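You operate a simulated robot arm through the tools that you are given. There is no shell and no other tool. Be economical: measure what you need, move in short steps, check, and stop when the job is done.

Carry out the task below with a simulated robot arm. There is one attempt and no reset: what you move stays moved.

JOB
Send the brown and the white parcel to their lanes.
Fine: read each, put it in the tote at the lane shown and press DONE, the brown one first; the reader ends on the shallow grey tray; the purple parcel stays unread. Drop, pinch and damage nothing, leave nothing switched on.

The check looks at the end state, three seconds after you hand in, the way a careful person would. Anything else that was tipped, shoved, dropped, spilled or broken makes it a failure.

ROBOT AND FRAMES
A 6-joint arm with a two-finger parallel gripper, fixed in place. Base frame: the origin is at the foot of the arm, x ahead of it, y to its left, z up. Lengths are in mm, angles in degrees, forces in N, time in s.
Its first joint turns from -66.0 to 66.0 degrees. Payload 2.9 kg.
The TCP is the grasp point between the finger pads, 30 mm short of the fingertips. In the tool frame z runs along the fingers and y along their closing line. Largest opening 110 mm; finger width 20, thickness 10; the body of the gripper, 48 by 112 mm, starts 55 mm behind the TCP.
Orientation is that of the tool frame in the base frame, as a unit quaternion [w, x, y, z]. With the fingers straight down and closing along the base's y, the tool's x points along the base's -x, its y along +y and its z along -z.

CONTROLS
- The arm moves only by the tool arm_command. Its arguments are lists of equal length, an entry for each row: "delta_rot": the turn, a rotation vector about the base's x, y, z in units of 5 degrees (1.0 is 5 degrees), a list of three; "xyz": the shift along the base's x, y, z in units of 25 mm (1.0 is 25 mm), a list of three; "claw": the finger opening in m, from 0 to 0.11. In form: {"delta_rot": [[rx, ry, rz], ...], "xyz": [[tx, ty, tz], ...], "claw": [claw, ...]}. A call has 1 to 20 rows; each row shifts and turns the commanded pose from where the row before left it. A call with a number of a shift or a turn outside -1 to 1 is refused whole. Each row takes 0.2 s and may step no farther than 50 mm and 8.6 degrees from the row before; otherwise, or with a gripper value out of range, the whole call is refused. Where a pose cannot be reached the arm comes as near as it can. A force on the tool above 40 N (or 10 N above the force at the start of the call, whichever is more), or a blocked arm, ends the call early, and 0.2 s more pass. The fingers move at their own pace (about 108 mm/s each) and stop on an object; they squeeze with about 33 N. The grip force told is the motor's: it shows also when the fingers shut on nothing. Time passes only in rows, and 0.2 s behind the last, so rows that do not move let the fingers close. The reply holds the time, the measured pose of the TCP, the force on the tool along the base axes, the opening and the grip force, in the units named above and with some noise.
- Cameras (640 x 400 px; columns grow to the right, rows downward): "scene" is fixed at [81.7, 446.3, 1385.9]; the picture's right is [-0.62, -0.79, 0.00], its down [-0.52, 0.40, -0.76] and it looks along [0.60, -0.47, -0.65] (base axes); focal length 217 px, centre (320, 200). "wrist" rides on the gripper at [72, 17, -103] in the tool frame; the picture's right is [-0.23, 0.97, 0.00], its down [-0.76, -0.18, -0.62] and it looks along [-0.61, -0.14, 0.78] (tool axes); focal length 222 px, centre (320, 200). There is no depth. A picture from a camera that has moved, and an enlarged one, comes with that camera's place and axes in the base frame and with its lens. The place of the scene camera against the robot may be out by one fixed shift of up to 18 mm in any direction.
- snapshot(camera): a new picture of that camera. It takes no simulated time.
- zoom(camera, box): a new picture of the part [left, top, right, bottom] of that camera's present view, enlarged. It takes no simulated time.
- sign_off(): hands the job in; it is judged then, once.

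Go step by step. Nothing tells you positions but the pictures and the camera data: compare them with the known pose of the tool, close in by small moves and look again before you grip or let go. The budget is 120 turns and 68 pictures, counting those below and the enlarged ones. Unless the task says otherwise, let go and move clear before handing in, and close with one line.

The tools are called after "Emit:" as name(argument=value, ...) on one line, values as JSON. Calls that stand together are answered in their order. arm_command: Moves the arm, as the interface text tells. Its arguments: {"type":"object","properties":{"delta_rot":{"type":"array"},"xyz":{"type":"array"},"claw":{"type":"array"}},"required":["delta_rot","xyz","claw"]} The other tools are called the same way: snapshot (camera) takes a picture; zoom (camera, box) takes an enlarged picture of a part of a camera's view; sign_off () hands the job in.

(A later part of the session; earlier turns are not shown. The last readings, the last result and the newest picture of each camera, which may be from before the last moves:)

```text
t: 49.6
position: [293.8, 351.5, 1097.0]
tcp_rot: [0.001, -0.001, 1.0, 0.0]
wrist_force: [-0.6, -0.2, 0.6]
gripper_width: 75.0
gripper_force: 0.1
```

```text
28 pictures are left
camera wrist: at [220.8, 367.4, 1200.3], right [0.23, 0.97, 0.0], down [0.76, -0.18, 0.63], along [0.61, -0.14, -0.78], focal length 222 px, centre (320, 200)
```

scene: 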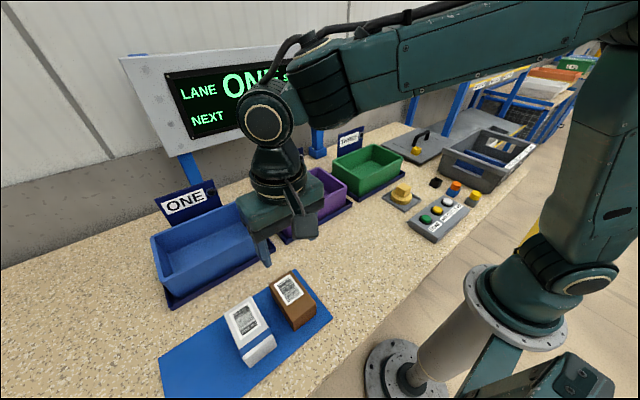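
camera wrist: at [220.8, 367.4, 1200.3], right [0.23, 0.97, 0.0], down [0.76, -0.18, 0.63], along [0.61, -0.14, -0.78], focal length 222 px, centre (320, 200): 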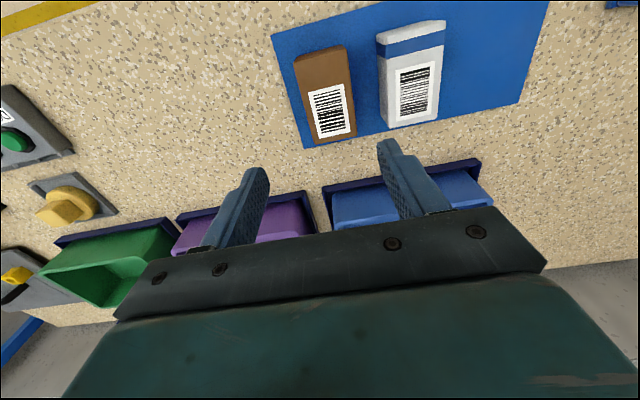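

The brown parcel spans x 246–345 and y 334–390, top z≈920, with a 40 mm gap to the white one. I'll straddle it and descend most of the way, then check.

Emit:
arm_command(delta_rot=[[0, 0, 0], [0, 0, 0], [0, 0, 0], [0, 0, 0], [0, 0, 0], [0, 0, 0], [0, 0, 0]], xyz=[[0.06, 0.42, -0.8], [0, 0, -1], [0, 0, -1], [0, 0, -1], [0, 0, -1], [0, 0, -0.8], [0, 0, -0.4]], claw=[0.08, 0.08, 0.08, 0.08, 0.08, 0.08, 0.08])

Emit:
snapshot(camera="wrist")

```text
t: 51.2
position: [295.6, 360.6, 946.5]
tcp_rot: [0.001, 0.0, 1.0, 0.0]
wrist_force: [0.3, -0.1, -0.3]
gripper_width: 79.9
gripper_force: 0.1
```

```text
27 pictures are left
camera wrist: at [223.0, 377.3, 1049.9], right [0.23, 0.97, 0.0], down [0.76, -0.18, 0.63], along [0.61, -0.14, -0.78], focal length 222 px, centre (320, 200)
```

wrist: 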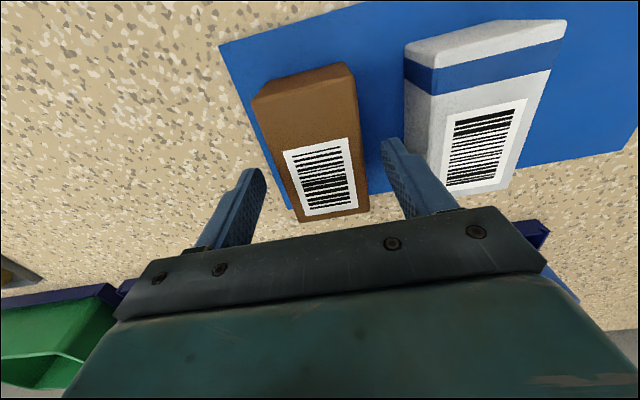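

It's well centred between the fingers. I'll go down to grasp height and close.

Emit:
arm_command(delta_rot=[[0, 0, 0], [0, 0, 0], [0, 0, 0], [0, 0, 0], [0, 0, 0], [0, 0, 0], [0, 0, 0]], xyz=[[0, 0.04, -0.6], [0, 0, -0.6], [0, 0, -0.4], [0, 0, 0], [0, 0, 0], [0, 0, 0], [0, 0, 0]], claw=[0.08, 0.08, 0.08, 0.065, 0.0, 0.0, 0.0])

Emit:
arm_command(delta_rot=[[0, 0, 0], [0, 0, 0], [0, 0, 0], [0, 0, 0], [0, 0, 0]], xyz=[[0, 0, 0.08], [0, 0, 0.1], [0, 0, 0.15], [0, 0, 0.2], [0, 0, 0.2]], claw=[0.0, 0.0, 0.0, 0.0, 0.0])

Emit:
zoom(camera="scene", box=[140, 200, 340, 360])

```text
t: 52.9
position: [295.9, 361.6, 907.4]
tcp_rot: [0.001, -0.002, 1.0, 0.0]
wrist_force: [-0.2, 0.3, 0.5]
gripper_width: 59.7
gripper_force: 32.6
```

```text
t: 54.0
position: [295.7, 360.9, 925.8]
tcp_rot: [0.001, -0.001, 1.0, 0.0]
wrist_force: [0.6, 1.0, -2.0]
gripper_width: 59.7
gripper_force: 32.6
```

```text
2.50 times, centred on (240, 280) of scene
camera zoom: at [81.7, 446.3, 1385.9], right [-0.62, -0.79, 0.0], down [-0.52, 0.4, -0.76], along [0.6, -0.47, -0.65], focal length 543 px, centre (520, 0)
```

zoom: 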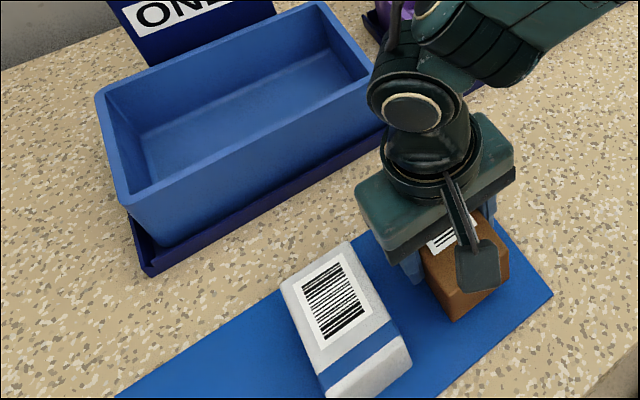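

The brown parcel is held (59.7 mm) and off the mat. I estimate tote ONE's rim spans x≈484–637, y≈321–567, so I'll lift high, extend toward it and look.

Emit:
arm_command(delta_rot=[[0, 0, 0], [0, 0, 0], [0, 0, 0], [0, 0, 0], [0, 0, 0], [0, 0, 0], [0, 0, 0], [0, 0, 0], [0, 0, 0], [0, 0, 0], [0, 0, 0], [0, 0, 0], [0, 0, 0], [0, 0, 0], [0, 0, 0], [0, 0, 0], [0, 0, 0], [0, 0, 0], [0, 0, 0], [0, 0, 0]], xyz=[[0, 0, 0.3], [0, 0, 0.5], [0, 0, 0.6], [0, 0, 0.7], [0, 0, 0.7], [0, 0, 0.7], [0, 0, 0.6], [0.1, 0, 0.5], [0.3, 0, 0.4], [0.5, 0.1, 0.2], [0.7, 0.2, 0.1], [0.7, 0.2, 0], [0.7, 0.2, 0], [0.7, 0.2, 0], [0.7, 0.2, 0], [0.7, 0.2, 0], [0.7, 0.2, 0], [0.5, 0.2, 0], [0.3, 0, 0], [0.1, 0, 0]], claw=[0.0, 0.0, 0.0, 0.0, 0.0, 0.0, 0.0, 0.0, 0.0, 0.0, 0.0, 0.0, 0.0, 0.0, 0.0, 0.0, 0.0, 0.0, 0.0, 0.0])

Emit:
snapshot(camera="wrist")

Emit:
snapshot(camera="scene")

```text
t: 58.2
position: [463.3, 403.4, 1058.3]
tcp_rot: [0.001, -0.001, 1.0, 0.0]
wrist_force: [-0.5, 0.1, -1.5]
gripper_width: 59.8
gripper_force: 32.9
```

```text
25 pictures are left
camera wrist: at [390.4, 421.2, 1160.9], right [0.23, 0.97, 0.0], down [0.76, -0.18, 0.63], along [0.61, -0.14, -0.78], focal length 222 px, centre (320, 200)
```

wrist: 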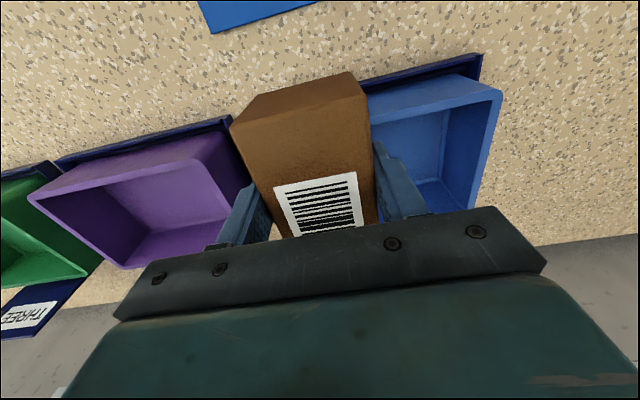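

```text
24 pictures are left
```

scene: 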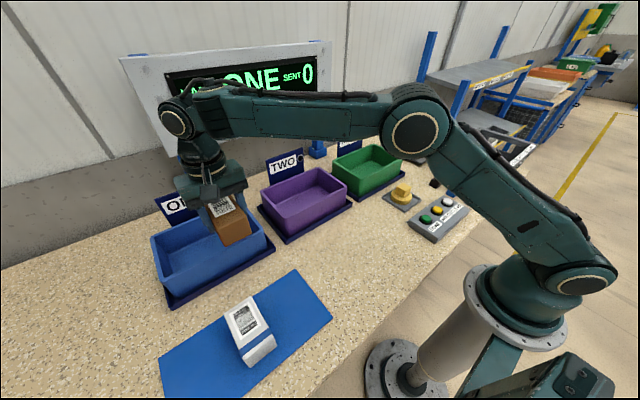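

Tote ONE's rim comes out at z≈961, spanning x 470–617 and y 326–560. I'll go 80 mm further in x, then check before lowering.

Emit:
arm_command(delta_rot=[[0, 0, 0], [0, 0, 0], [0, 0, 0], [0, 0, 0], [0, 0, 0], [0, 0, 0], [0, 0, 0], [0, 0, 0]], xyz=[[0.2, 0, 0], [0.4, 0, 0], [0.6, 0, 0], [0.6, 0, 0], [0.6, 0, 0], [0.5, 0, -0.2], [0.3, 0, -0.4], [0, 0, -0.4]], claw=[0.0, 0.0, 0.0, 0.0, 0.0, 0.0, 0.0, 0.0])

Emit:
snapshot(camera="wrist")

Emit:
zoom(camera="scene", box=[130, 130, 330, 310])

```text
t: 60.0
position: [531.0, 394.9, 1029.4]
tcp_rot: [0.002, -0.001, 1.0, 0.0]
wrist_force: [0.0, 0.6, -1.9]
gripper_width: 59.6
gripper_force: 32.9
out of reach, approached as far as the arm can: row 5, 6
```

```text
23 pictures are left
camera wrist: at [457.0, 412.6, 1133.0], right [0.23, 0.97, 0.0], down [0.76, -0.18, 0.63], along [0.61, -0.14, -0.78], focal length 222 px, centre (320, 200)
```

wrist: 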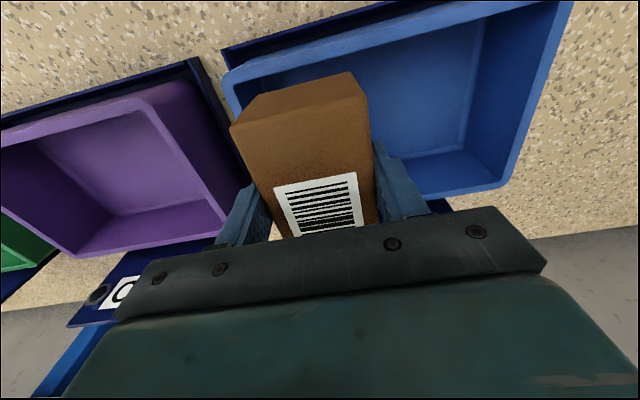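

```text
2.22 times, centred on (230, 220) of scene
camera zoom: at [81.7, 446.3, 1385.9], right [-0.62, -0.79, 0.0], down [-0.52, 0.4, -0.76], along [0.6, -0.47, -0.65], focal length 483 px, centre (520, 156)
```

zoom: 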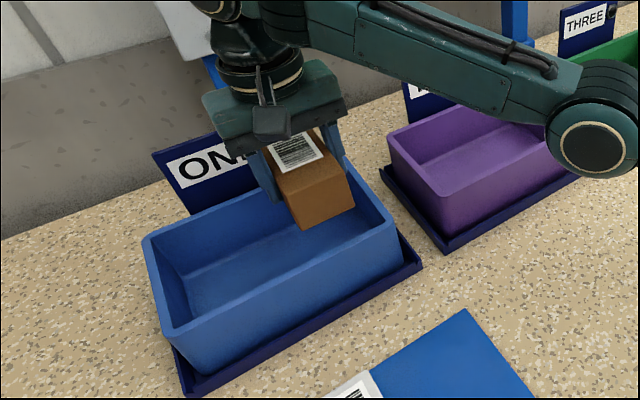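

The arm hit its reach limit at r≈662 while higher up. Lower down it may extend further, so I'll try the last 12 mm at the present height.

Emit:
arm_command(delta_rot=[[0, 0, 0], [0, 0, 0], [0, 0, 0]], xyz=[[0.2, 0, -0.2], [0.3, 0, 0], [0, 0, 0]], claw=[0.0, 0.0, 0.0])

```text
t: 60.9
position: [535.1, 389.4, 1021.7]
tcp_rot: [0.001, -0.001, 1.0, 0.0]
wrist_force: [1.3, 0.4, -1.1]
gripper_width: 59.8
gripper_force: 32.8
out of reach, approached as far as the arm can: row 1, 2
```

The limit is r≈662 everywhere, so with a central grip the parcel won't clear the near wall. I'll go back to the mat, set the parcel down where it was, and regrip it nearer its base-side end so it reaches further in.

Emit:
arm_command(delta_rot=[[0, 0, 0], [0, 0, 0], [0, 0, 0], [0, 0, 0], [0, 0, 0], [0, 0, 0], [0, 0, 0], [0, 0, 0], [0, 0, 0], [0, 0, 0], [0, 0, 0], [0, 0, 0], [0, 0, 0], [0, 0, 0], [0, 0, 0], [0, 0, 0], [0, 0, 0], [0, 0, 0], [0, 0, 0]], xyz=[[-0.2, 0, 0.3], [-0.4, 0, 0.4], [-0.6, -0.1, 0.4], [-0.7, -0.1, 0.3], [-0.7, -0.1, 0], [-0.7, -0.1, 0], [-0.7, -0.1, 0], [-0.7, -0.1, 0], [-0.7, -0.1, 0], [-0.7, -0.1, 0], [-0.7, -0.1, 0], [-0.7, -0.1, 0], [-0.7, -0.1, -0.1], [-0.6, 0, -0.2], [-0.48, 0, -0.4], [0, 0, -0.6], [0, 0, -0.7], [0, 0, -0.7], [0, 0, -0.6]], claw=[0.0, 0.0, 0.0, 0.0, 0.0, 0.0, 0.0, 0.0, 0.0, 0.0, 0.0, 0.0, 0.0, 0.0, 0.0, 0.0, 0.0, 0.0, 0.0])

```text
t: 64.8
position: [306.8, 366.1, 977.7]
tcp_rot: [0.002, 0.0, 1.0, -0.001]
wrist_force: [0.8, -0.3, 0.0]
gripper_width: 59.6
gripper_force: 33.5
out of reach, approached as far as the arm can: row 2, 3
```

I'm above the old spot and still clear of the white parcel, so I'll lower to just above the mat.

Emit:
arm_command(delta_rot=[[0, 0, 0], [0, 0, 0], [0, 0, 0], [0, 0, 0], [0, 0, 0], [0, 0, 0], [0, 0, 0], [0, 0, 0]], xyz=[[0, -0.1, -0.5], [0, -0.1, -0.6], [0, 0, -0.6], [0, 0, -0.5], [0, 0, -0.25], [0, 0, -0.14], [0, 0, -0.06], [0, 0, 0]], claw=[0.0, 0.0, 0.0, 0.0, 0.0, 0.0, 0.0, 0.0])

```text
t: 66.7
position: [307.9, 360.4, 911.2]
tcp_rot: [0.002, -0.001, 1.0, 0.0]
wrist_force: [0.5, -0.5, -1.4]
gripper_width: 59.7
gripper_force: 33.2
```

Emit:
arm_command(delta_rot=[[0, 0, 0], [0, 0, 0], [0, 0, 0], [0, 0, 0]], xyz=[[0, 0, -0.06], [0, 0, -0.06], [0, 0, -0.04], [0, 0, 0]], claw=[0.0, 0.0, 0.0, 0.0])

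```text
t: 67.7
position: [307.5, 361.7, 906.9]
tcp_rot: [0.003, -0.001, 1.0, 0.001]
wrist_force: [0.1, -1.8, 7.0]
gripper_width: 59.6
gripper_force: 33.2
```

The parcel is down on the mat. I'll open, shift 25 mm toward the base, close again and lift slightly.

Emit:
arm_command(delta_rot=[[0, 0, 0], [0, 0, 0], [0, 0, 0], [0, 0, 0], [0, 0, 0], [0, 0, 0], [0, 0, 0], [0, 0, 0], [0, 0, 0]], xyz=[[0, 0, 0.04], [0, 0, 0], [0, 0, 0], [-0.5, 0, 0], [-0.5, 0, 0], [0, 0, 0], [0, 0, 0], [0, 0, 0], [0, 0, 0]], claw=[0.06, 0.072, 0.08, 0.08, 0.08, 0.065, 0.0, 0.0, 0.0])

Emit:
arm_command(delta_rot=[[0, 0, 0], [0, 0, 0], [0, 0, 0], [0, 0, 0], [0, 0, 0]], xyz=[[0, 0, 0.08], [0, 0, 0.1], [0, 0, 0.2], [0, 0, 0.3], [0, 0, 0.3]], claw=[0.0, 0.0, 0.0, 0.0, 0.0])

Emit:
snapshot(camera="wrist")

```text
t: 69.7
position: [282.2, 361.4, 908.5]
tcp_rot: [0.001, -0.001, 1.0, 0.0]
wrist_force: [-1.2, 0.1, 0.2]
gripper_width: 59.7
gripper_force: 32.7
```

```text
t: 70.8
position: [282.0, 361.3, 932.8]
tcp_rot: [0.001, -0.001, 1.0, 0.0]
wrist_force: [0.8, 0.5, -2.0]
gripper_width: 59.5
gripper_force: 33.0
```

```text
21 pictures are left
camera wrist: at [209.4, 378.9, 1035.7], right [0.23, 0.97, 0.0], down [0.76, -0.18, 0.63], along [0.61, -0.14, -0.78], focal length 222 px, centre (320, 200)
```

wrist: 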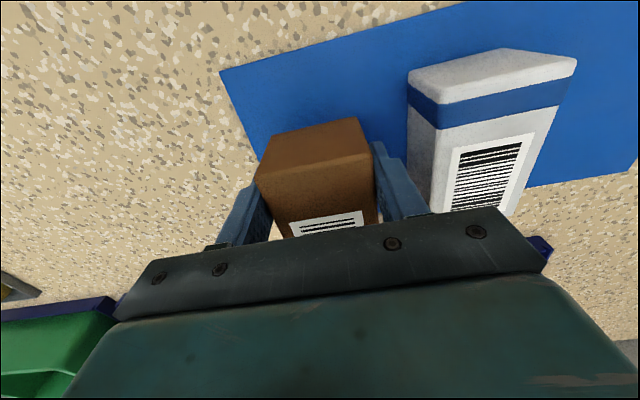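

The grip is secure and offset. I'll lift and go back over tote ONE, aiming for TCP (520,402), inside the reach limit.

Emit:
arm_command(delta_rot=[[0, 0, 0], [0, 0, 0], [0, 0, 0], [0, 0, 0], [0, 0, 0], [0, 0, 0], [0, 0, 0], [0, 0, 0], [0, 0, 0], [0, 0, 0], [0, 0, 0], [0, 0, 0], [0, 0, 0], [0, 0, 0], [0, 0, 0], [0, 0, 0], [0, 0, 0], [0, 0, 0], [0, 0, 0], [0, 0, 0]], xyz=[[0, 0, 0.3], [0, 0, 0.5], [0, 0, 0.7], [0, 0, 0.7], [0, 0, 0.7], [0, 0, 0.6], [0.2, 0.1, 0.4], [0.4, 0.14, 0.2], [0.6, 0.14, 0.1], [0.8, 0.14, 0], [0.8, 0.14, 0], [0.8, 0.14, 0], [0.8, 0.14, 0], [0.8, 0.14, 0], [0.8, 0.14, 0], [0.8, 0.14, 0], [0.8, 0.14, 0], [0.8, 0.14, 0], [0.6, 0, 0], [0.32, 0, 0]], claw=[0.0, 0.0, 0.0, 0.0, 0.0, 0.0, 0.0, 0.0, 0.0, 0.0, 0.0, 0.0, 0.0, 0.0, 0.0, 0.0, 0.0, 0.0, 0.0, 0.0])

Emit:
snapshot(camera="wrist")

Emit:
zoom(camera="scene", box=[110, 60, 330, 310])

```text
t: 75.0
position: [516.7, 402.2, 1036.4]
tcp_rot: [0.002, -0.001, 1.0, 0.0]
wrist_force: [-0.4, 0.3, -0.9]
gripper_width: 59.6
gripper_force: 32.7
```

```text
20 pictures are left
camera wrist: at [442.9, 419.2, 1140.4], right [0.23, 0.97, 0.0], down [0.76, -0.18, 0.63], along [0.61, -0.14, -0.78], focal length 222 px, centre (320, 200)
```

wrist: 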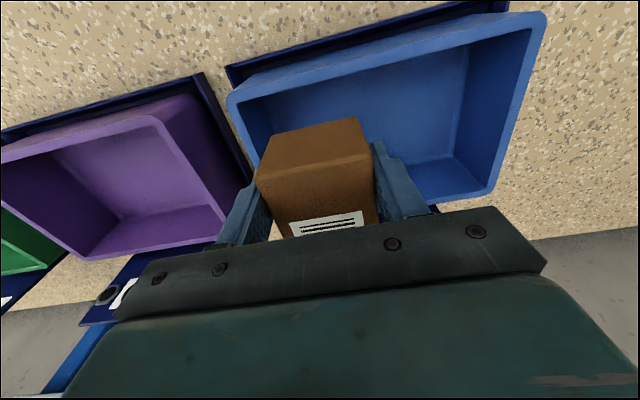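

```text
1.60 times, centred on (220, 185) of scene
camera zoom: at [81.7, 446.3, 1385.9], right [-0.62, -0.79, 0.0], down [-0.52, 0.4, -0.76], along [0.6, -0.47, -0.65], focal length 348 px, centre (480, 224)
```

zoom: 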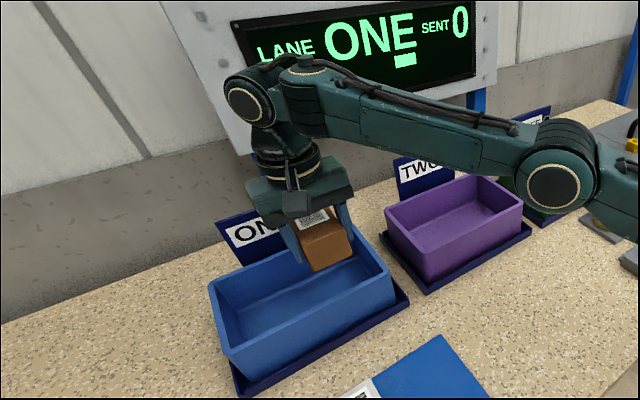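

I'll nudge 8 mm in +y for finger room, then lower into the tote.

Emit:
arm_command(delta_rot=[[0, 0, 0], [0, 0, 0], [0, 0, 0], [0, 0, 0], [0, 0, 0], [0, 0, 0], [0, 0, 0], [0, 0, 0], [0, 0, 0], [0, 0, 0]], xyz=[[0, 0.2, -0.1], [0, 0.12, -0.3], [0, 0, -0.5], [0, 0, -0.6], [0, 0, -0.6], [0, 0, -0.6], [0, 0, -0.6], [0, 0, -0.5], [0, 0, -0.3], [0, 0, 0]], claw=[0.0, 0.0, 0.0, 0.0, 0.0, 0.0, 0.0, 0.0, 0.0, 0.0])

Emit:
snapshot(camera="wrist")

```text
t: 77.2
position: [515.6, 410.8, 935.0]
tcp_rot: [0.002, -0.001, 1.0, 0.0]
wrist_force: [0.3, 1.3, -1.1]
gripper_width: 59.6
gripper_force: 33.0
```

```text
18 pictures are left
camera wrist: at [442.2, 427.6, 1037.4], right [0.23, 0.97, 0.0], down [0.76, -0.18, 0.63], along [0.61, -0.14, -0.78], focal length 222 px, centre (320, 200)
```

wrist: 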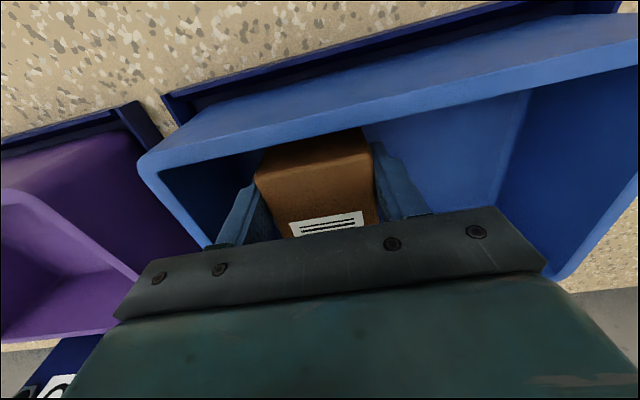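

The parcel is inside the walls. I'll lower slowly until I feel the floor.

Emit:
arm_command(delta_rot=[[0, 0, 0], [0, 0, 0], [0, 0, 0], [0, 0, 0], [0, 0, 0], [0, 0, 0]], xyz=[[0, 0, -0.1], [0, 0, -0.12], [0, 0, -0.12], [0, 0, -0.1], [0, 0, -0.08], [0, 0, 0]], claw=[0.0, 0.0, 0.0, 0.0, 0.0, 0.0])

Emit:
arm_command(delta_rot=[[0, 0, 0], [0, 0, 0], [0, 0, 0]], xyz=[[0, 0, -0.06], [0, 0, -0.06], [0, 0, 0]], claw=[0.0, 0.0, 0.0])

```text
t: 78.7
position: [515.6, 409.6, 921.1]
tcp_rot: [0.001, -0.001, 1.0, -0.001]
wrist_force: [0.8, 0.3, -2.2]
gripper_width: 59.7
gripper_force: 33.0
```

```text
t: 79.5
position: [515.8, 410.8, 919.3]
tcp_rot: [0.002, -0.001, 1.0, 0.0]
wrist_force: [1.1, -0.7, -1.4]
gripper_width: 59.6
gripper_force: 33.4
```

Emit:
arm_command(delta_rot=[[0, 0, 0], [0, 0, 0], [0, 0, 0]], xyz=[[0, 0, -0.06], [0, 0, -0.06], [0, 0, 0]], claw=[0.0, 0.0, 0.0])

Emit:
arm_command(delta_rot=[[0, 0, 0], [0, 0, 0], [0, 0, 0]], xyz=[[0, 0, -0.04], [0, 0, -0.04], [0, 0, 0]], claw=[0.0, 0.0, 0.0])

```text
t: 80.2
position: [516.1, 410.5, 916.3]
tcp_rot: [0.001, -0.001, 1.0, 0.0]
wrist_force: [0.0, -0.6, -0.8]
gripper_width: 59.8
gripper_force: 33.5
```

```text
t: 81.0
position: [516.0, 411.7, 913.1]
tcp_rot: [0.002, -0.001, 1.0, 0.001]
wrist_force: [-0.7, -0.5, -2.2]
gripper_width: 59.5
gripper_force: 33.1
```

No contact yet, so I'll keep easing down.

Emit:
arm_command(delta_rot=[[0, 0, 0], [0, 0, 0], [0, 0, 0]], xyz=[[0, 0, -0.05], [0, 0, -0.05], [0, 0, 0]], claw=[0.0, 0.0, 0.0])

Emit:
arm_command(delta_rot=[[0, 0, 0], [0, 0, 0], [0, 0, 0]], xyz=[[0, 0, -0.03], [0, 0, -0.03], [0, 0, 0]], claw=[0.0, 0.0, 0.0])

```text
t: 81.8
position: [516.1, 409.6, 912.9]
tcp_rot: [0.003, -0.001, 1.0, 0.001]
wrist_force: [-2.7, -1.2, 10.2]
gripper_width: 59.5
gripper_force: 33.0
```

```text
t: 82.7
position: [515.4, 410.2, 912.7]
tcp_rot: [0.004, -0.001, 1.0, 0.002]
wrist_force: [-5.3, -2.8, 27.5]
gripper_width: 59.5
gripper_force: 33.2
```

Floor contact at z≈913. I'll relieve the pressure, open a little and rise.

Emit:
arm_command(delta_rot=[[0, 0, 0], [0, 0, 0], [0, 0, 0], [0, 0, 0], [0, 0, 0], [0, 0, 0], [0, 0, 0], [0, 0, 0], [0, 0, 0], [0, 0, 0], [0, 0, 0]], xyz=[[0, 0, 0.1], [0, 0, 0.02], [0, 0, 0], [0, 0, 0], [0, 0, 0.2], [0, 0, 0.5], [0, 0, 0.8], [0, 0, 0.9], [0, 0, 0.9], [0, 0, 0.9], [0, 0, 0.8]], claw=[0.0, 0.063, 0.068, 0.072, 0.072, 0.072, 0.072, 0.072, 0.072, 0.072, 0.072])

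Emit:
snapshot(camera="wrist")

```text
t: 85.0
position: [516.3, 410.7, 1038.1]
tcp_rot: [0.001, -0.001, 1.0, 0.0]
wrist_force: [0.2, 0.2, -0.1]
gripper_width: 72.2
gripper_force: 0.0
```

```text
17 pictures are left
camera wrist: at [442.2, 427.5, 1141.1], right [0.23, 0.97, 0.0], down [0.76, -0.18, 0.63], along [0.61, -0.14, -0.78], focal length 222 px, centre (320, 200)
```

wrist: 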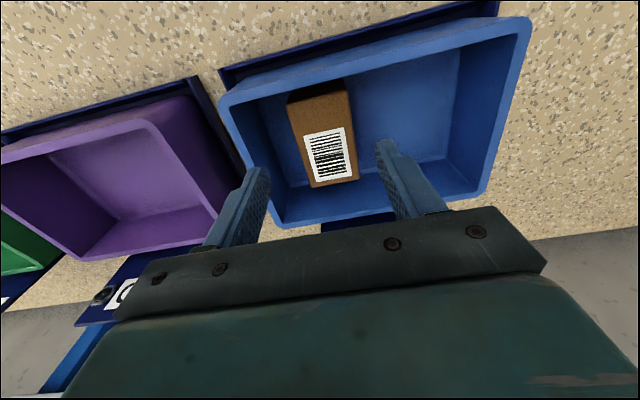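

The brown parcel lies flat in tote ONE. Next I'll press DONE, which I place at about (249,-95,~900), so I'll travel there with the claw closed.

Emit:
arm_command(delta_rot=[[0, 0, 0], [0, 0, 0], [0, 0, 0], [0, 0, 0], [0, 0, 0], [0, 0, 0], [0, 0, 0], [0, 0, 0], [0, 0, 0], [0, 0, 0], [0, 0, 0], [0, 0, 0], [0, 0, 0], [0, 0, 0], [0, 0, 0], [0, 0, 0], [0, 0, 0], [0, 0, 0], [0, 0, 0], [0, 0, 0]], xyz=[[-0.532, -1, 0], [-0.532, -1, 0], [-0.532, -1, 0], [-0.532, -1, 0], [-0.532, -1, 0], [-0.532, -1, 0], [-0.532, -1, 0], [-0.532, -1, 0], [-0.532, -1, 0], [-0.532, -1, 0], [-0.532, -1, 0], [-0.532, -1, 0], [-0.532, -1, 0], [-0.532, -1, 0], [-0.532, -1, 0], [-0.532, -1, 0], [-0.532, -1, 0], [-0.532, -1, -0.5], [-0.532, -1, -0.6], [-0.532, -1, -0.6]], claw=[0.072, 0.05, 0.03, 0.01, 0.0, 0.0, 0.0, 0.0, 0.0, 0.0, 0.0, 0.0, 0.0, 0.0, 0.0, 0.0, 0.0, 0.0, 0.0, 0.0])

Emit:
snapshot(camera="wrist")

```text
t: 89.2
position: [249.9, -89.9, 993.8]
tcp_rot: [0.003, -0.001, 1.0, 0.0]
wrist_force: [1.2, -0.2, 0.2]
gripper_width: 0.0
gripper_force: 33.3
```

```text
16 pictures are left
camera wrist: at [176.4, -72.6, 1097.9], right [0.23, 0.97, 0.0], down [0.76, -0.18, 0.63], along [0.61, -0.14, -0.78], focal length 222 px, centre (320, 200)
```

wrist: 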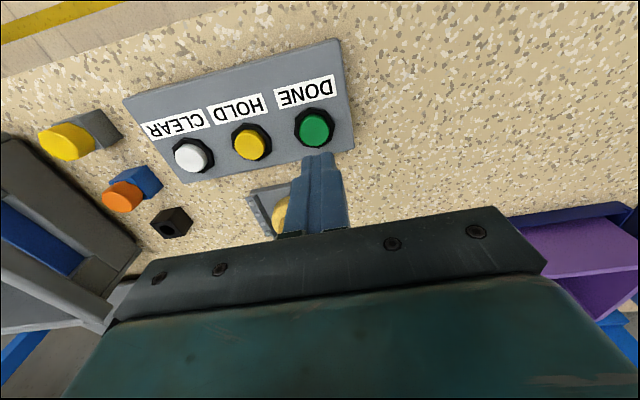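

The DONE cap is at (250.5,-94), z≈895. I'll centre on it, come down to just above, then press in small steps.

Emit:
arm_command(delta_rot=[[0, 0, 0], [0, 0, 0], [0, 0, 0], [0, 0, 0]], xyz=[[0.03, -0.17, -0.5], [0, 0, -0.8], [0, 0, -0.6], [0, 0, -0.4]], claw=[0.0, 0.0, 0.0, 0.0])

Emit:
arm_command(delta_rot=[[0, 0, 0], [0, 0, 0], [0, 0, 0], [0, 0, 0], [0, 0, 0], [0, 0, 0]], xyz=[[0, 0, -0.08], [0, 0, -0.08], [0, 0, -0.08], [0, 0, -0.08], [0, 0, -0.08], [0, 0, -0.08]], claw=[0.0, 0.0, 0.0, 0.0, 0.0, 0.0])

Emit:
snapshot(camera="scene")

```text
t: 90.2
position: [249.3, -93.0, 937.6]
tcp_rot: [0.002, -0.002, 1.0, 0.001]
wrist_force: [0.1, -0.2, -0.2]
gripper_width: 0.0
gripper_force: 33.3
```

```text
t: 91.7
position: [251.3, -94.0, 926.7]
tcp_rot: [0.002, -0.001, 1.0, 0.001]
wrist_force: [-0.6, -0.1, 8.2]
gripper_width: 0.0
gripper_force: 33.2
```

```text
15 pictures are left
```

scene: 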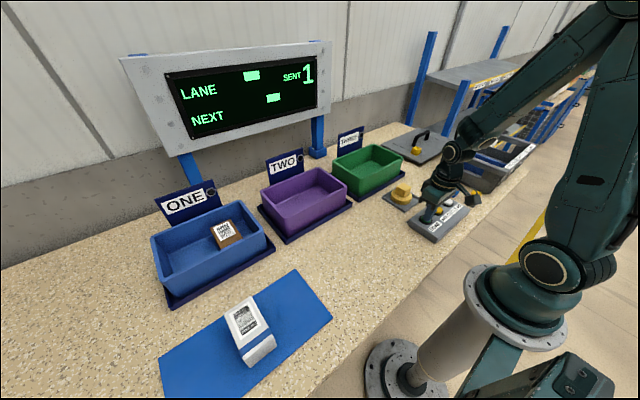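

"SENT" now shows 1. I'll rise, go back to the reader, and look before regripping it.

Emit:
arm_command(delta_rot=[[0, 0, 0], [0, 0, 0], [0, 0, 0], [0, 0, 0], [0, 0, 0], [0, 0, 0], [0, 0, 0], [0, 0, 0], [0, 0, 0], [0, 0, 0]], xyz=[[0, 0, 0.4], [0, 0, 0.8], [0, 0, 0.9], [0, 0, 0.9], [0.85, -0.37, 0], [0.85, -0.37, 0], [0.85, -0.37, 0], [0.85, -0.37, 0], [0.85, -0.38, 0], [0.85, -0.38, -0.8]], claw=[0.0, 0.0, 0.0, 0.03, 0.06, 0.07, 0.07, 0.07, 0.07, 0.07])

Emit:
snapshot(camera="wrist")

```text
t: 93.8
position: [378.2, -150.0, 980.3]
tcp_rot: [0.002, 0.0, 1.0, 0.0]
wrist_force: [0.1, -0.4, -0.1]
gripper_width: 70.2
gripper_force: 0.0
```

```text
14 pictures are left
camera wrist: at [304.1, -132.3, 1083.7], right [0.23, 0.97, 0.0], down [0.76, -0.18, 0.63], along [0.61, -0.14, -0.78], focal length 222 px, centre (320, 200)
```

wrist: 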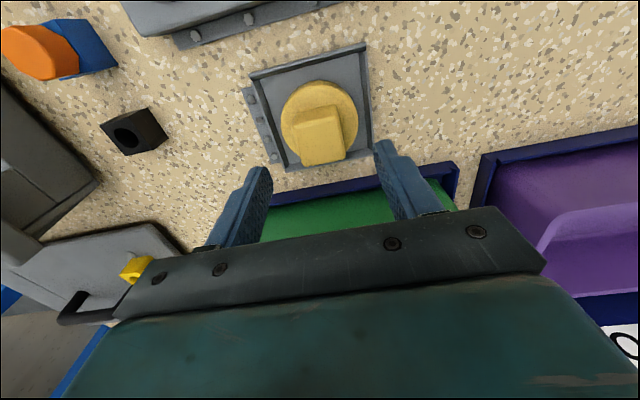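

The reader is centred in its tray. I'll descend to the earlier grip height, close, and lift gently.

Emit:
arm_command(delta_rot=[[0, 0, 0], [0, 0, 0], [0, 0, 0], [0, 0, 0], [0, 0, 0], [0, 0, 0], [0, 0, 0], [0, 0, 0], [0, 0, 0]], xyz=[[0, 0, -0.8], [0, 0, -0.8], [0, 0, -0.5], [0, 0, -0.3], [0, 0, -0.12], [0, 0, 0], [0, 0, 0], [0, 0, 0], [0, 0, 0]], claw=[0.07, 0.07, 0.07, 0.07, 0.07, 0.045, 0.0, 0.0, 0.0])

Emit:
arm_command(delta_rot=[[0, 0, 0], [0, 0, 0], [0, 0, 0], [0, 0, 0], [0, 0, 0], [0, 0, 0]], xyz=[[0, 0, 0.08], [0, 0, 0.08], [0, 0, 0.08], [0, 0, 0.1], [0, 0, 0.12], [0, 0, 0.12]], claw=[0.0, 0.0, 0.0, 0.0, 0.0, 0.0])

Emit:
arm_command(delta_rot=[[0, 0, 0], [0, 0, 0], [0, 0, 0], [0, 0, 0], [0, 0, 0], [0, 0, 0], [0, 0, 0], [0, 0, 0], [0, 0, 0], [0, 0, 0], [0, 0, 0], [0, 0, 0], [0, 0, 0], [0, 0, 0], [0, 0, 0]], xyz=[[0, 0, 0.12], [0, 0, 0.15], [0, 0, 0.22], [0, 0, 0.3], [0, 0, 0.4], [0, 0, 0.4], [0, 0, 0.4], [0, 0, 0.5], [0, 0, 0.5], [0, 0, 0.5], [0, 0, 0.5], [0, 0, 0.5], [0, 0, 0.5], [0, 0, 0.4], [0, 0, 0.2]], claw=[0.0, 0.0, 0.0, 0.0, 0.0, 0.0, 0.0, 0.0, 0.0, 0.0, 0.0, 0.0, 0.0, 0.0, 0.0])

```text
t: 95.8
position: [376.6, -148.8, 918.2]
tcp_rot: [0.001, -0.001, 1.0, 0.0]
wrist_force: [-1.3, -0.1, -0.1]
gripper_width: 37.6
gripper_force: 32.5
```

```text
t: 97.2
position: [377.0, -149.1, 931.9]
tcp_rot: [0.002, -0.001, 1.0, 0.0]
wrist_force: [0.3, -0.6, -1.6]
gripper_width: 37.4
gripper_force: 32.9
```

```text
t: 100.5
position: [378.3, -148.4, 1072.0]
tcp_rot: [0.002, -0.001, 1.0, 0.0]
wrist_force: [0.9, 0.5, -0.5]
gripper_width: 37.7
gripper_force: 33.3
```

The reader is up and held. I'll carry it to the white parcel, whose label centre is about (307,461).

Emit:
arm_command(delta_rot=[[0, 0, 0], [0, 0, 0], [0, 0, 0], [0, 0, 0], [0, 0, 0], [0, 0, 0], [0, 0, 0], [0, 0, 0], [0, 0, 0], [0, 0, 0], [0, 0, 0], [0, 0, 0], [0, 0, 0], [0, 0, 0], [0, 0, 0], [0, 0, 0], [0, 0, 0], [0, 0, 0], [0, 0, 0], [0, 0, 0]], xyz=[[-0.1, 0.2, 0], [-0.15, 0.4, 0], [-0.2, 0.6, 0], [-0.2, 0.8, 0], [-0.2, 0.9, 0], [-0.2, 0.9, 0], [-0.2, 0.9, 0], [-0.2, 0.9, 0], [-0.2, 0.9, 0], [-0.2, 0.9, 0], [-0.2, 0.9, 0], [-0.2, 0.9, 0], [-0.2, 0.9, 0], [-0.2, 0.9, 0], [-0.2, 0.9, 0], [-0.2, 0.9, 0], [0, 0.9, 0], [0, 0.8, 0], [0, 0.7, 0], [0, 0.6, 0]], claw=[0.0, 0.0, 0.0, 0.0, 0.0, 0.0, 0.0, 0.0, 0.0, 0.0, 0.0, 0.0, 0.0, 0.0, 0.0, 0.0, 0.0, 0.0, 0.0, 0.0])

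Emit:
arm_command(delta_rot=[[0, 0, 0], [0, 0, 0], [0, 0, 0], [0, 0, 0], [0, 0, 0], [0, 0, 0], [0, 0, 0], [0, 0, 0], [0, 0, 0], [0, 0, 0], [0, 0, 0], [0, 0, 0], [0, 0, 0]], xyz=[[0, 0.7, 0], [0, 0.8, 0], [0, 0.9, 0], [0, 0.9, 0], [0, 0.9, 0], [0, 0.9, 0], [0, 0.8, 0], [0, 0.7, 0], [0, 0.6, 0], [0, 0.6, 0], [0, 0.4, 0], [0, 0.2, 0], [0, 0, 0]], claw=[0.0, 0.0, 0.0, 0.0, 0.0, 0.0, 0.0, 0.0, 0.0, 0.0, 0.0, 0.0, 0.0])

Emit:
snapshot(camera="wrist")

```text
t: 104.7
position: [301.6, 245.7, 1071.9]
tcp_rot: [0.001, -0.001, 1.0, 0.001]
wrist_force: [-0.2, -0.6, -1.5]
gripper_width: 37.5
gripper_force: 33.1
```

```text
t: 107.5
position: [299.8, 455.9, 1072.5]
tcp_rot: [0.002, -0.002, 1.0, 0.001]
wrist_force: [0.7, 0.2, -1.3]
gripper_width: 37.4
gripper_force: 33.0
```

```text
13 pictures are left
camera wrist: at [227.6, 472.9, 1175.3], right [0.23, 0.97, 0.0], down [0.76, -0.18, 0.63], along [0.61, -0.14, -0.78], focal length 222 px, centre (320, 200)
```

wrist: 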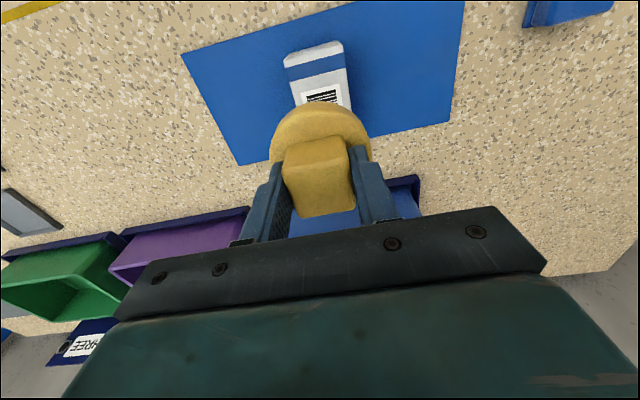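

It's nearly over the white label. I'll adjust by about (+8,+6) and lower toward the height at which the brown one read.

Emit:
arm_command(delta_rot=[[0, 0, 0], [0, 0, 0], [0, 0, 0], [0, 0, 0], [0, 0, 0], [0, 0, 0], [0, 0, 0], [0, 0, 0], [0, 0, 0], [0, 0, 0], [0, 0, 0]], xyz=[[0.15, 0.12, -0.2], [0.16, 0.12, -0.4], [0, 0, -0.5], [0, 0, -0.5], [0, 0, -0.5], [0, 0, -0.4], [0, 0, -0.3], [0, 0, -0.24], [0, 0, -0.2], [0, 0, -0.2], [0, 0, 0]], claw=[0.0, 0.0, 0.0, 0.0, 0.0, 0.0, 0.0, 0.0, 0.0, 0.0, 0.0])

Emit:
snapshot(camera="scene")

```text
t: 109.8
position: [308.4, 461.7, 986.5]
tcp_rot: [0.001, -0.001, 1.0, -0.001]
wrist_force: [-0.6, 0.2, -0.7]
gripper_width: 37.2
gripper_force: 33.0
```

```text
12 pictures are left
```

scene: 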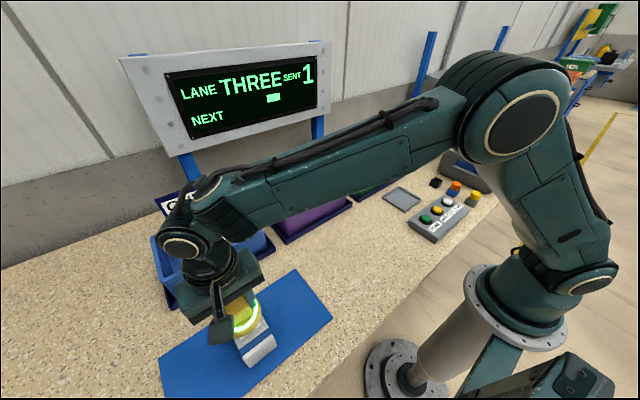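

White goes to LANE THREE. I'll lift and return the reader to its tray.

Emit:
arm_command(delta_rot=[[0, 0, 0], [0, 0, 0], [0, 0, 0], [0, 0, 0], [0, 0, 0], [0, 0, 0], [0, 0, 0], [0, 0, 0], [0, 0, 0], [0, 0, 0], [0, 0, 0], [0, 0, 0], [0, 0, 0], [0, 0, 0], [0, 0, 0], [0, 0, 0], [0, 0, 0], [0, 0, 0], [0, 0, 0], [0, 0, 0]], xyz=[[0, 0, 0.15], [0, 0, 0.35], [0, 0, 0.5], [0, 0, 0.6], [0, 0, 0.6], [0, 0, 0.6], [0, -0.2, 0.5], [0, -0.4, 0.3], [0, -0.6, 0.2], [0, -0.8, 0], [0, -0.9, 0], [0, -0.9, 0], [0, -0.9, 0], [0, -0.9, 0], [0, -0.9, 0], [0, -0.9, 0], [0, -0.9, 0], [0, -0.9, 0], [0, -0.9, 0], [0, -0.9, 0]], claw=[0.0, 0.0, 0.0, 0.0, 0.0, 0.0, 0.0, 0.0, 0.0, 0.0, 0.0, 0.0, 0.0, 0.0, 0.0, 0.0, 0.0, 0.0, 0.0, 0.0])

Emit:
arm_command(delta_rot=[[0, 0, 0], [0, 0, 0], [0, 0, 0], [0, 0, 0], [0, 0, 0], [0, 0, 0], [0, 0, 0], [0, 0, 0], [0, 0, 0], [0, 0, 0], [0, 0, 0], [0, 0, 0], [0, 0, 0], [0, 0, 0], [0, 0, 0], [0, 0, 0], [0, 0, 0]], xyz=[[0.1, -0.9, 0], [0.2, -0.9, 0], [0.2, -0.9, 0], [0.2, -0.9, 0], [0.2, -0.9, 0], [0.2, -0.9, 0], [0.2, -0.9, 0], [0.2, -0.9, 0], [0.2, -0.9, 0], [0.2, -0.9, 0], [0.2, -0.9, 0], [0.2, -0.9, 0], [0.2, -0.8, 0], [0.2, -0.6, 0], [0.2, -0.4, 0], [0.1, -0.2, 0], [0, 0, 0]], claw=[0.0, 0.0, 0.0, 0.0, 0.0, 0.0, 0.0, 0.0, 0.0, 0.0, 0.0, 0.0, 0.0, 0.0, 0.0, 0.0, 0.0])

```text
t: 114.0
position: [309.3, 186.5, 1080.6]
tcp_rot: [0.001, -0.002, 1.0, 0.0]
wrist_force: [-0.1, -0.6, -1.0]
gripper_width: 37.3
gripper_force: 32.8
```

```text
t: 117.7
position: [385.1, -133.8, 1081.1]
tcp_rot: [0.002, -0.001, 1.0, -0.001]
wrist_force: [0.0, -0.4, -1.1]
gripper_width: 37.4
gripper_force: 32.9
```

I'll correct by (-7.5,-16) and lower to just above the tray.

Emit:
arm_command(delta_rot=[[0, 0, 0], [0, 0, 0], [0, 0, 0], [0, 0, 0], [0, 0, 0], [0, 0, 0], [0, 0, 0], [0, 0, 0], [0, 0, 0], [0, 0, 0], [0, 0, 0], [0, 0, 0], [0, 0, 0], [0, 0, 0], [0, 0, 0], [0, 0, 0]], xyz=[[-0.1, -0.2, -0.1], [-0.1, -0.2, -0.3], [-0.1, -0.23, -0.5], [0, 0, -0.6], [0, 0, -0.6], [0, 0, -0.6], [0, 0, -0.6], [0, 0, -0.6], [0, 0, -0.6], [0, 0, -0.6], [0, 0, -0.5], [0, 0, -0.35], [0, 0, -0.2], [0, 0, -0.14], [0, 0, -0.06], [0, 0, 0]], claw=[0.0, 0.0, 0.0, 0.0, 0.0, 0.0, 0.0, 0.0, 0.0, 0.0, 0.0, 0.0, 0.0, 0.0, 0.0, 0.0])

Emit:
zoom(camera="wrist", box=[180, 20, 460, 240])

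```text
t: 121.0
position: [376.2, -150.0, 922.1]
tcp_rot: [0.001, -0.002, 1.0, 0.0]
wrist_force: [0.3, 0.3, -0.9]
gripper_width: 37.7
gripper_force: 33.0
```

```text
1.82 times, centred on (320, 130) of wrist
camera zoom: at [302.9, -132.2, 1025.3], right [0.23, 0.97, 0.0], down [0.76, -0.18, 0.63], along [0.61, -0.14, -0.78], focal length 404 px, centre (320, 327)
```

zoom: 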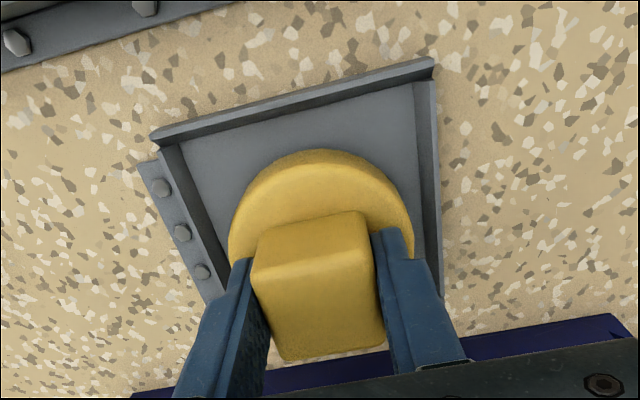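

It's well inside the tray. I'll ease down to contact.

Emit:
arm_command(delta_rot=[[0, 0, 0], [0, 0, 0], [0, 0, 0], [0, 0, 0]], xyz=[[-0.06, 0, -0.06], [0, 0, -0.06], [0, 0, -0.06], [0, 0, 0]], claw=[0.0, 0.0, 0.0, 0.0])

Emit:
arm_command(delta_rot=[[0, 0, 0], [0, 0, 0], [0, 0, 0]], xyz=[[0, 0, -0.03], [0, 0, -0.03], [0, 0, 0]], claw=[0.0, 0.0, 0.0])

```text
t: 122.0
position: [376.1, -147.9, 917.3]
tcp_rot: [0.002, -0.001, 1.0, 0.0]
wrist_force: [-0.3, 0.8, -1.4]
gripper_width: 37.6
gripper_force: 32.6
```

```text
t: 122.8
position: [375.1, -148.4, 917.2]
tcp_rot: [0.002, 0.0, 1.0, 0.0]
wrist_force: [-6.1, 2.3, 26.0]
gripper_width: 37.4
gripper_force: 32.8
```

The reader is seated. I'll release it, rise, and travel to the white parcel.

Emit:
arm_command(delta_rot=[[0, 0, 0], [0, 0, 0], [0, 0, 0], [0, 0, 0], [0, 0, 0], [0, 0, 0], [0, 0, 0], [0, 0, 0], [0, 0, 0], [0, 0, 0], [0, 0, 0], [0, 0, 0]], xyz=[[0, 0, 0.06], [0, 0, 0], [0, 0, 0], [0, 0, 0.1], [0, 0, 0.6], [0, 0, 1], [0, 0, 1], [0, 0, 1], [0, 0, 1], [0, 0, 1], [0, 0, 1], [0, 0, 0.2]], claw=[0.0, 0.045, 0.06, 0.07, 0.07, 0.07, 0.07, 0.07, 0.07, 0.08, 0.08, 0.08])

Emit:
arm_command(delta_rot=[[0, 0, 0], [0, 0, 0], [0, 0, 0], [0, 0, 0], [0, 0, 0], [0, 0, 0], [0, 0, 0], [0, 0, 0], [0, 0, 0], [0, 0, 0], [0, 0, 0], [0, 0, 0], [0, 0, 0], [0, 0, 0], [0, 0, 0], [0, 0, 0], [0, 0, 0], [0, 0, 0], [0, 0, 0], [0, 0, 0]], xyz=[[-0.16, 1, 0], [-0.16, 1, 0], [-0.16, 1, 0], [-0.16, 1, 0], [-0.16, 1, 0], [-0.16, 1, 0], [-0.16, 1, 0], [-0.16, 1, 0], [-0.16, 1, 0], [-0.16, 1, 0], [-0.16, 1, 0], [-0.16, 1, 0], [-0.16, 1, 0], [-0.16, 1, 0], [-0.16, 1, 0], [-0.16, 1, 0], [-0.16, 1, 0], [-0.16, 1, 0], [-0.16, 1, 0], [-0.16, 1, 0]], claw=[0.08, 0.08, 0.08, 0.08, 0.08, 0.08, 0.08, 0.08, 0.08, 0.08, 0.08, 0.08, 0.08, 0.08, 0.08, 0.08, 0.08, 0.08, 0.08, 0.08])

Emit:
arm_command(delta_rot=[[0, 0, 0], [0, 0, 0], [0, 0, 0], [0, 0, 0], [0, 0, 0], [0, 0, 0], [0, 0, 0], [0, 0, 0]], xyz=[[0, 1, 0], [0, 1, 0], [0, 1, 0], [0, 1, 0], [0, 0.36, -0.6], [0, 0, -1], [0, 0, -1], [0, 0, -1]], claw=[0.08, 0.08, 0.08, 0.08, 0.08, 0.08, 0.08, 0.08])

Emit:
snapshot(camera="wrist")

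```text
t: 125.5
position: [374.7, -148.4, 1091.5]
tcp_rot: [0.001, -0.001, 1.0, 0.0]
wrist_force: [0.0, 0.1, -0.2]
gripper_width: 79.9
gripper_force: 0.2
```

```text
t: 129.7
position: [293.5, 351.5, 1089.5]
tcp_rot: [0.002, -0.001, 1.0, 0.001]
wrist_force: [-0.1, -0.6, -0.1]
gripper_width: 80.1
gripper_force: 0.1
```

```text
t: 131.4
position: [295.5, 459.9, 1000.6]
tcp_rot: [0.002, -0.001, 1.0, 0.0]
wrist_force: [-0.5, 0.1, -0.3]
gripper_width: 79.9
gripper_force: 0.0
```

```text
10 pictures are left
camera wrist: at [222.0, 477.4, 1103.1], right [0.23, 0.97, 0.0], down [0.76, -0.18, 0.63], along [0.61, -0.14, -0.78], focal length 222 px, centre (320, 200)
```

wrist: 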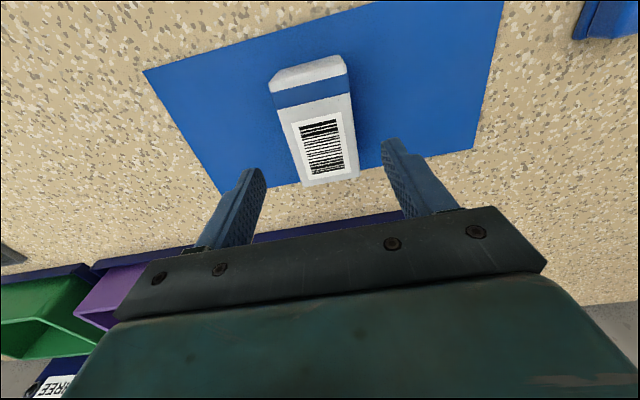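

The white parcel is centred between the fingers and aligned. I'll descend, grip, and lift a little.

Emit:
arm_command(delta_rot=[[0, 0, 0], [0, 0, 0], [0, 0, 0], [0, 0, 0], [0, 0, 0], [0, 0, 0], [0, 0, 0], [0, 0, 0], [0, 0, 0], [0, 0, 0]], xyz=[[0.04, 0.04, -0.7], [0, 0, -0.9], [0, 0, -0.8], [0, 0, -0.6], [0, 0, -0.4], [0, 0, -0.3], [0, 0, 0], [0, 0, 0], [0, 0, 0], [0, 0, 0]], claw=[0.08, 0.08, 0.08, 0.08, 0.08, 0.08, 0.065, 0.0, 0.0, 0.0])

Emit:
arm_command(delta_rot=[[0, 0, 0], [0, 0, 0], [0, 0, 0], [0, 0, 0], [0, 0, 0]], xyz=[[0, 0, 0.08], [0, 0, 0.1], [0, 0, 0.2], [0, 0, 0.3], [0, 0, 0.3]], claw=[0.0, 0.0, 0.0, 0.0, 0.0])

Emit:
snapshot(camera="wrist")

```text
t: 133.7
position: [295.7, 459.9, 907.7]
tcp_rot: [0.0, -0.001, 1.0, 0.0]
wrist_force: [0.5, -0.3, 0.3]
gripper_width: 60.0
gripper_force: 33.1
```

```text
t: 134.8
position: [296.2, 460.7, 931.1]
tcp_rot: [0.002, -0.001, 1.0, 0.0]
wrist_force: [-0.3, -1.0, -1.9]
gripper_width: 59.3
gripper_force: 32.5
```

```text
9 pictures are left
camera wrist: at [222.7, 477.9, 1035.7], right [0.23, 0.97, 0.0], down [0.76, -0.18, 0.63], along [0.61, -0.14, -0.78], focal length 222 px, centre (320, 200)
```

wrist: 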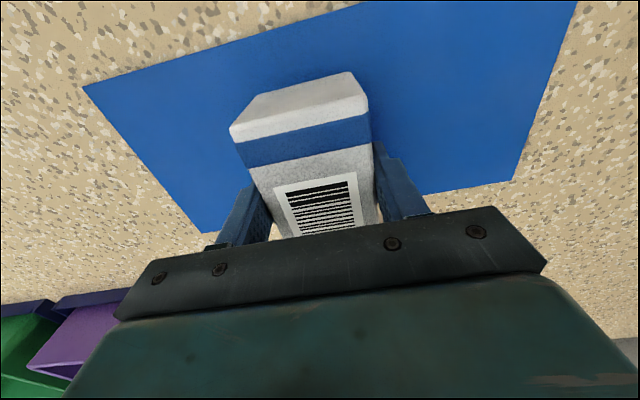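

The white parcel is held. By the same rim height, tote THREE is centred at about (543,-149), so I'll lift and carry it there.

Emit:
arm_command(delta_rot=[[0, 0, 0], [0, 0, 0], [0, 0, 0], [0, 0, 0], [0, 0, 0], [0, 0, 0], [0, 0, 0], [0, 0, 0], [0, 0, 0], [0, 0, 0], [0, 0, 0], [0, 0, 0], [0, 0, 0], [0, 0, 0], [0, 0, 0], [0, 0, 0], [0, 0, 0], [0, 0, 0], [0, 0, 0], [0, 0, 0]], xyz=[[0, 0, 0.3], [0, 0, 0.5], [0, 0, 0.7], [0, 0, 0.7], [0, 0, 0.7], [0, 0, 0.7], [0, -0.2, 0.6], [0, -0.4, 0.4], [0, -0.6, 0.2], [0, -0.8, 0], [0, -0.9, 0], [0, -0.9, 0], [0, -0.9, 0], [0, -0.9, 0], [0, -0.9, 0], [0, -0.9, 0], [0.1, -0.9, 0], [0.3, -0.9, 0], [0.5, -0.9, 0], [0.6, -0.9, 0]], claw=[0.0, 0.0, 0.0, 0.0, 0.0, 0.0, 0.0, 0.0, 0.0, 0.0, 0.0, 0.0, 0.0, 0.0, 0.0, 0.0, 0.0, 0.0, 0.0, 0.0])

Emit:
arm_command(delta_rot=[[0, 0, 0], [0, 0, 0], [0, 0, 0], [0, 0, 0], [0, 0, 0], [0, 0, 0], [0, 0, 0], [0, 0, 0], [0, 0, 0], [0, 0, 0], [0, 0, 0], [0, 0, 0], [0, 0, 0], [0, 0, 0], [0, 0, 0], [0, 0, 0], [0, 0, 0]], xyz=[[0.6, -0.9, 0], [0.6, -0.9, 0], [0.6, -0.9, 0], [0.6, -0.9, 0], [0.6, -0.9, 0], [0.6, -0.9, 0], [0.6, -0.9, 0], [0.6, -0.9, 0], [0.6, -0.9, 0], [0.6, -0.9, 0], [0.6, -0.9, 0], [0.6, -0.9, 0], [0.6, -0.8, 0], [0.4, -0.6, 0], [0.2, -0.4, 0], [0, -0.2, 0], [0, 0, 0]], claw=[0.0, 0.0, 0.0, 0.0, 0.0, 0.0, 0.0, 0.0, 0.0, 0.0, 0.0, 0.0, 0.0, 0.0, 0.0, 0.0, 0.0])

Emit:
snapshot(camera="wrist")

```text
t: 139.1
position: [333.2, 185.0, 1052.2]
tcp_rot: [0.003, 0.0, 1.0, 0.0]
wrist_force: [0.3, -0.8, -2.5]
gripper_width: 59.8
gripper_force: 32.9
```

```text
t: 142.7
position: [544.2, -134.6, 1051.4]
tcp_rot: [0.002, 0.0, 1.0, 0.0]
wrist_force: [0.1, -0.4, -1.5]
gripper_width: 59.7
gripper_force: 33.1
```

```text
8 pictures are left
camera wrist: at [470.6, -117.4, 1155.4], right [0.23, 0.97, 0.0], down [0.76, -0.18, 0.63], along [0.61, -0.14, -0.78], focal length 222 px, centre (320, 200)
```

wrist: 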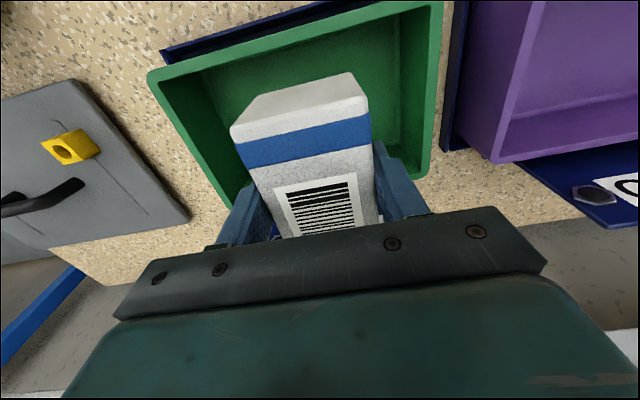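

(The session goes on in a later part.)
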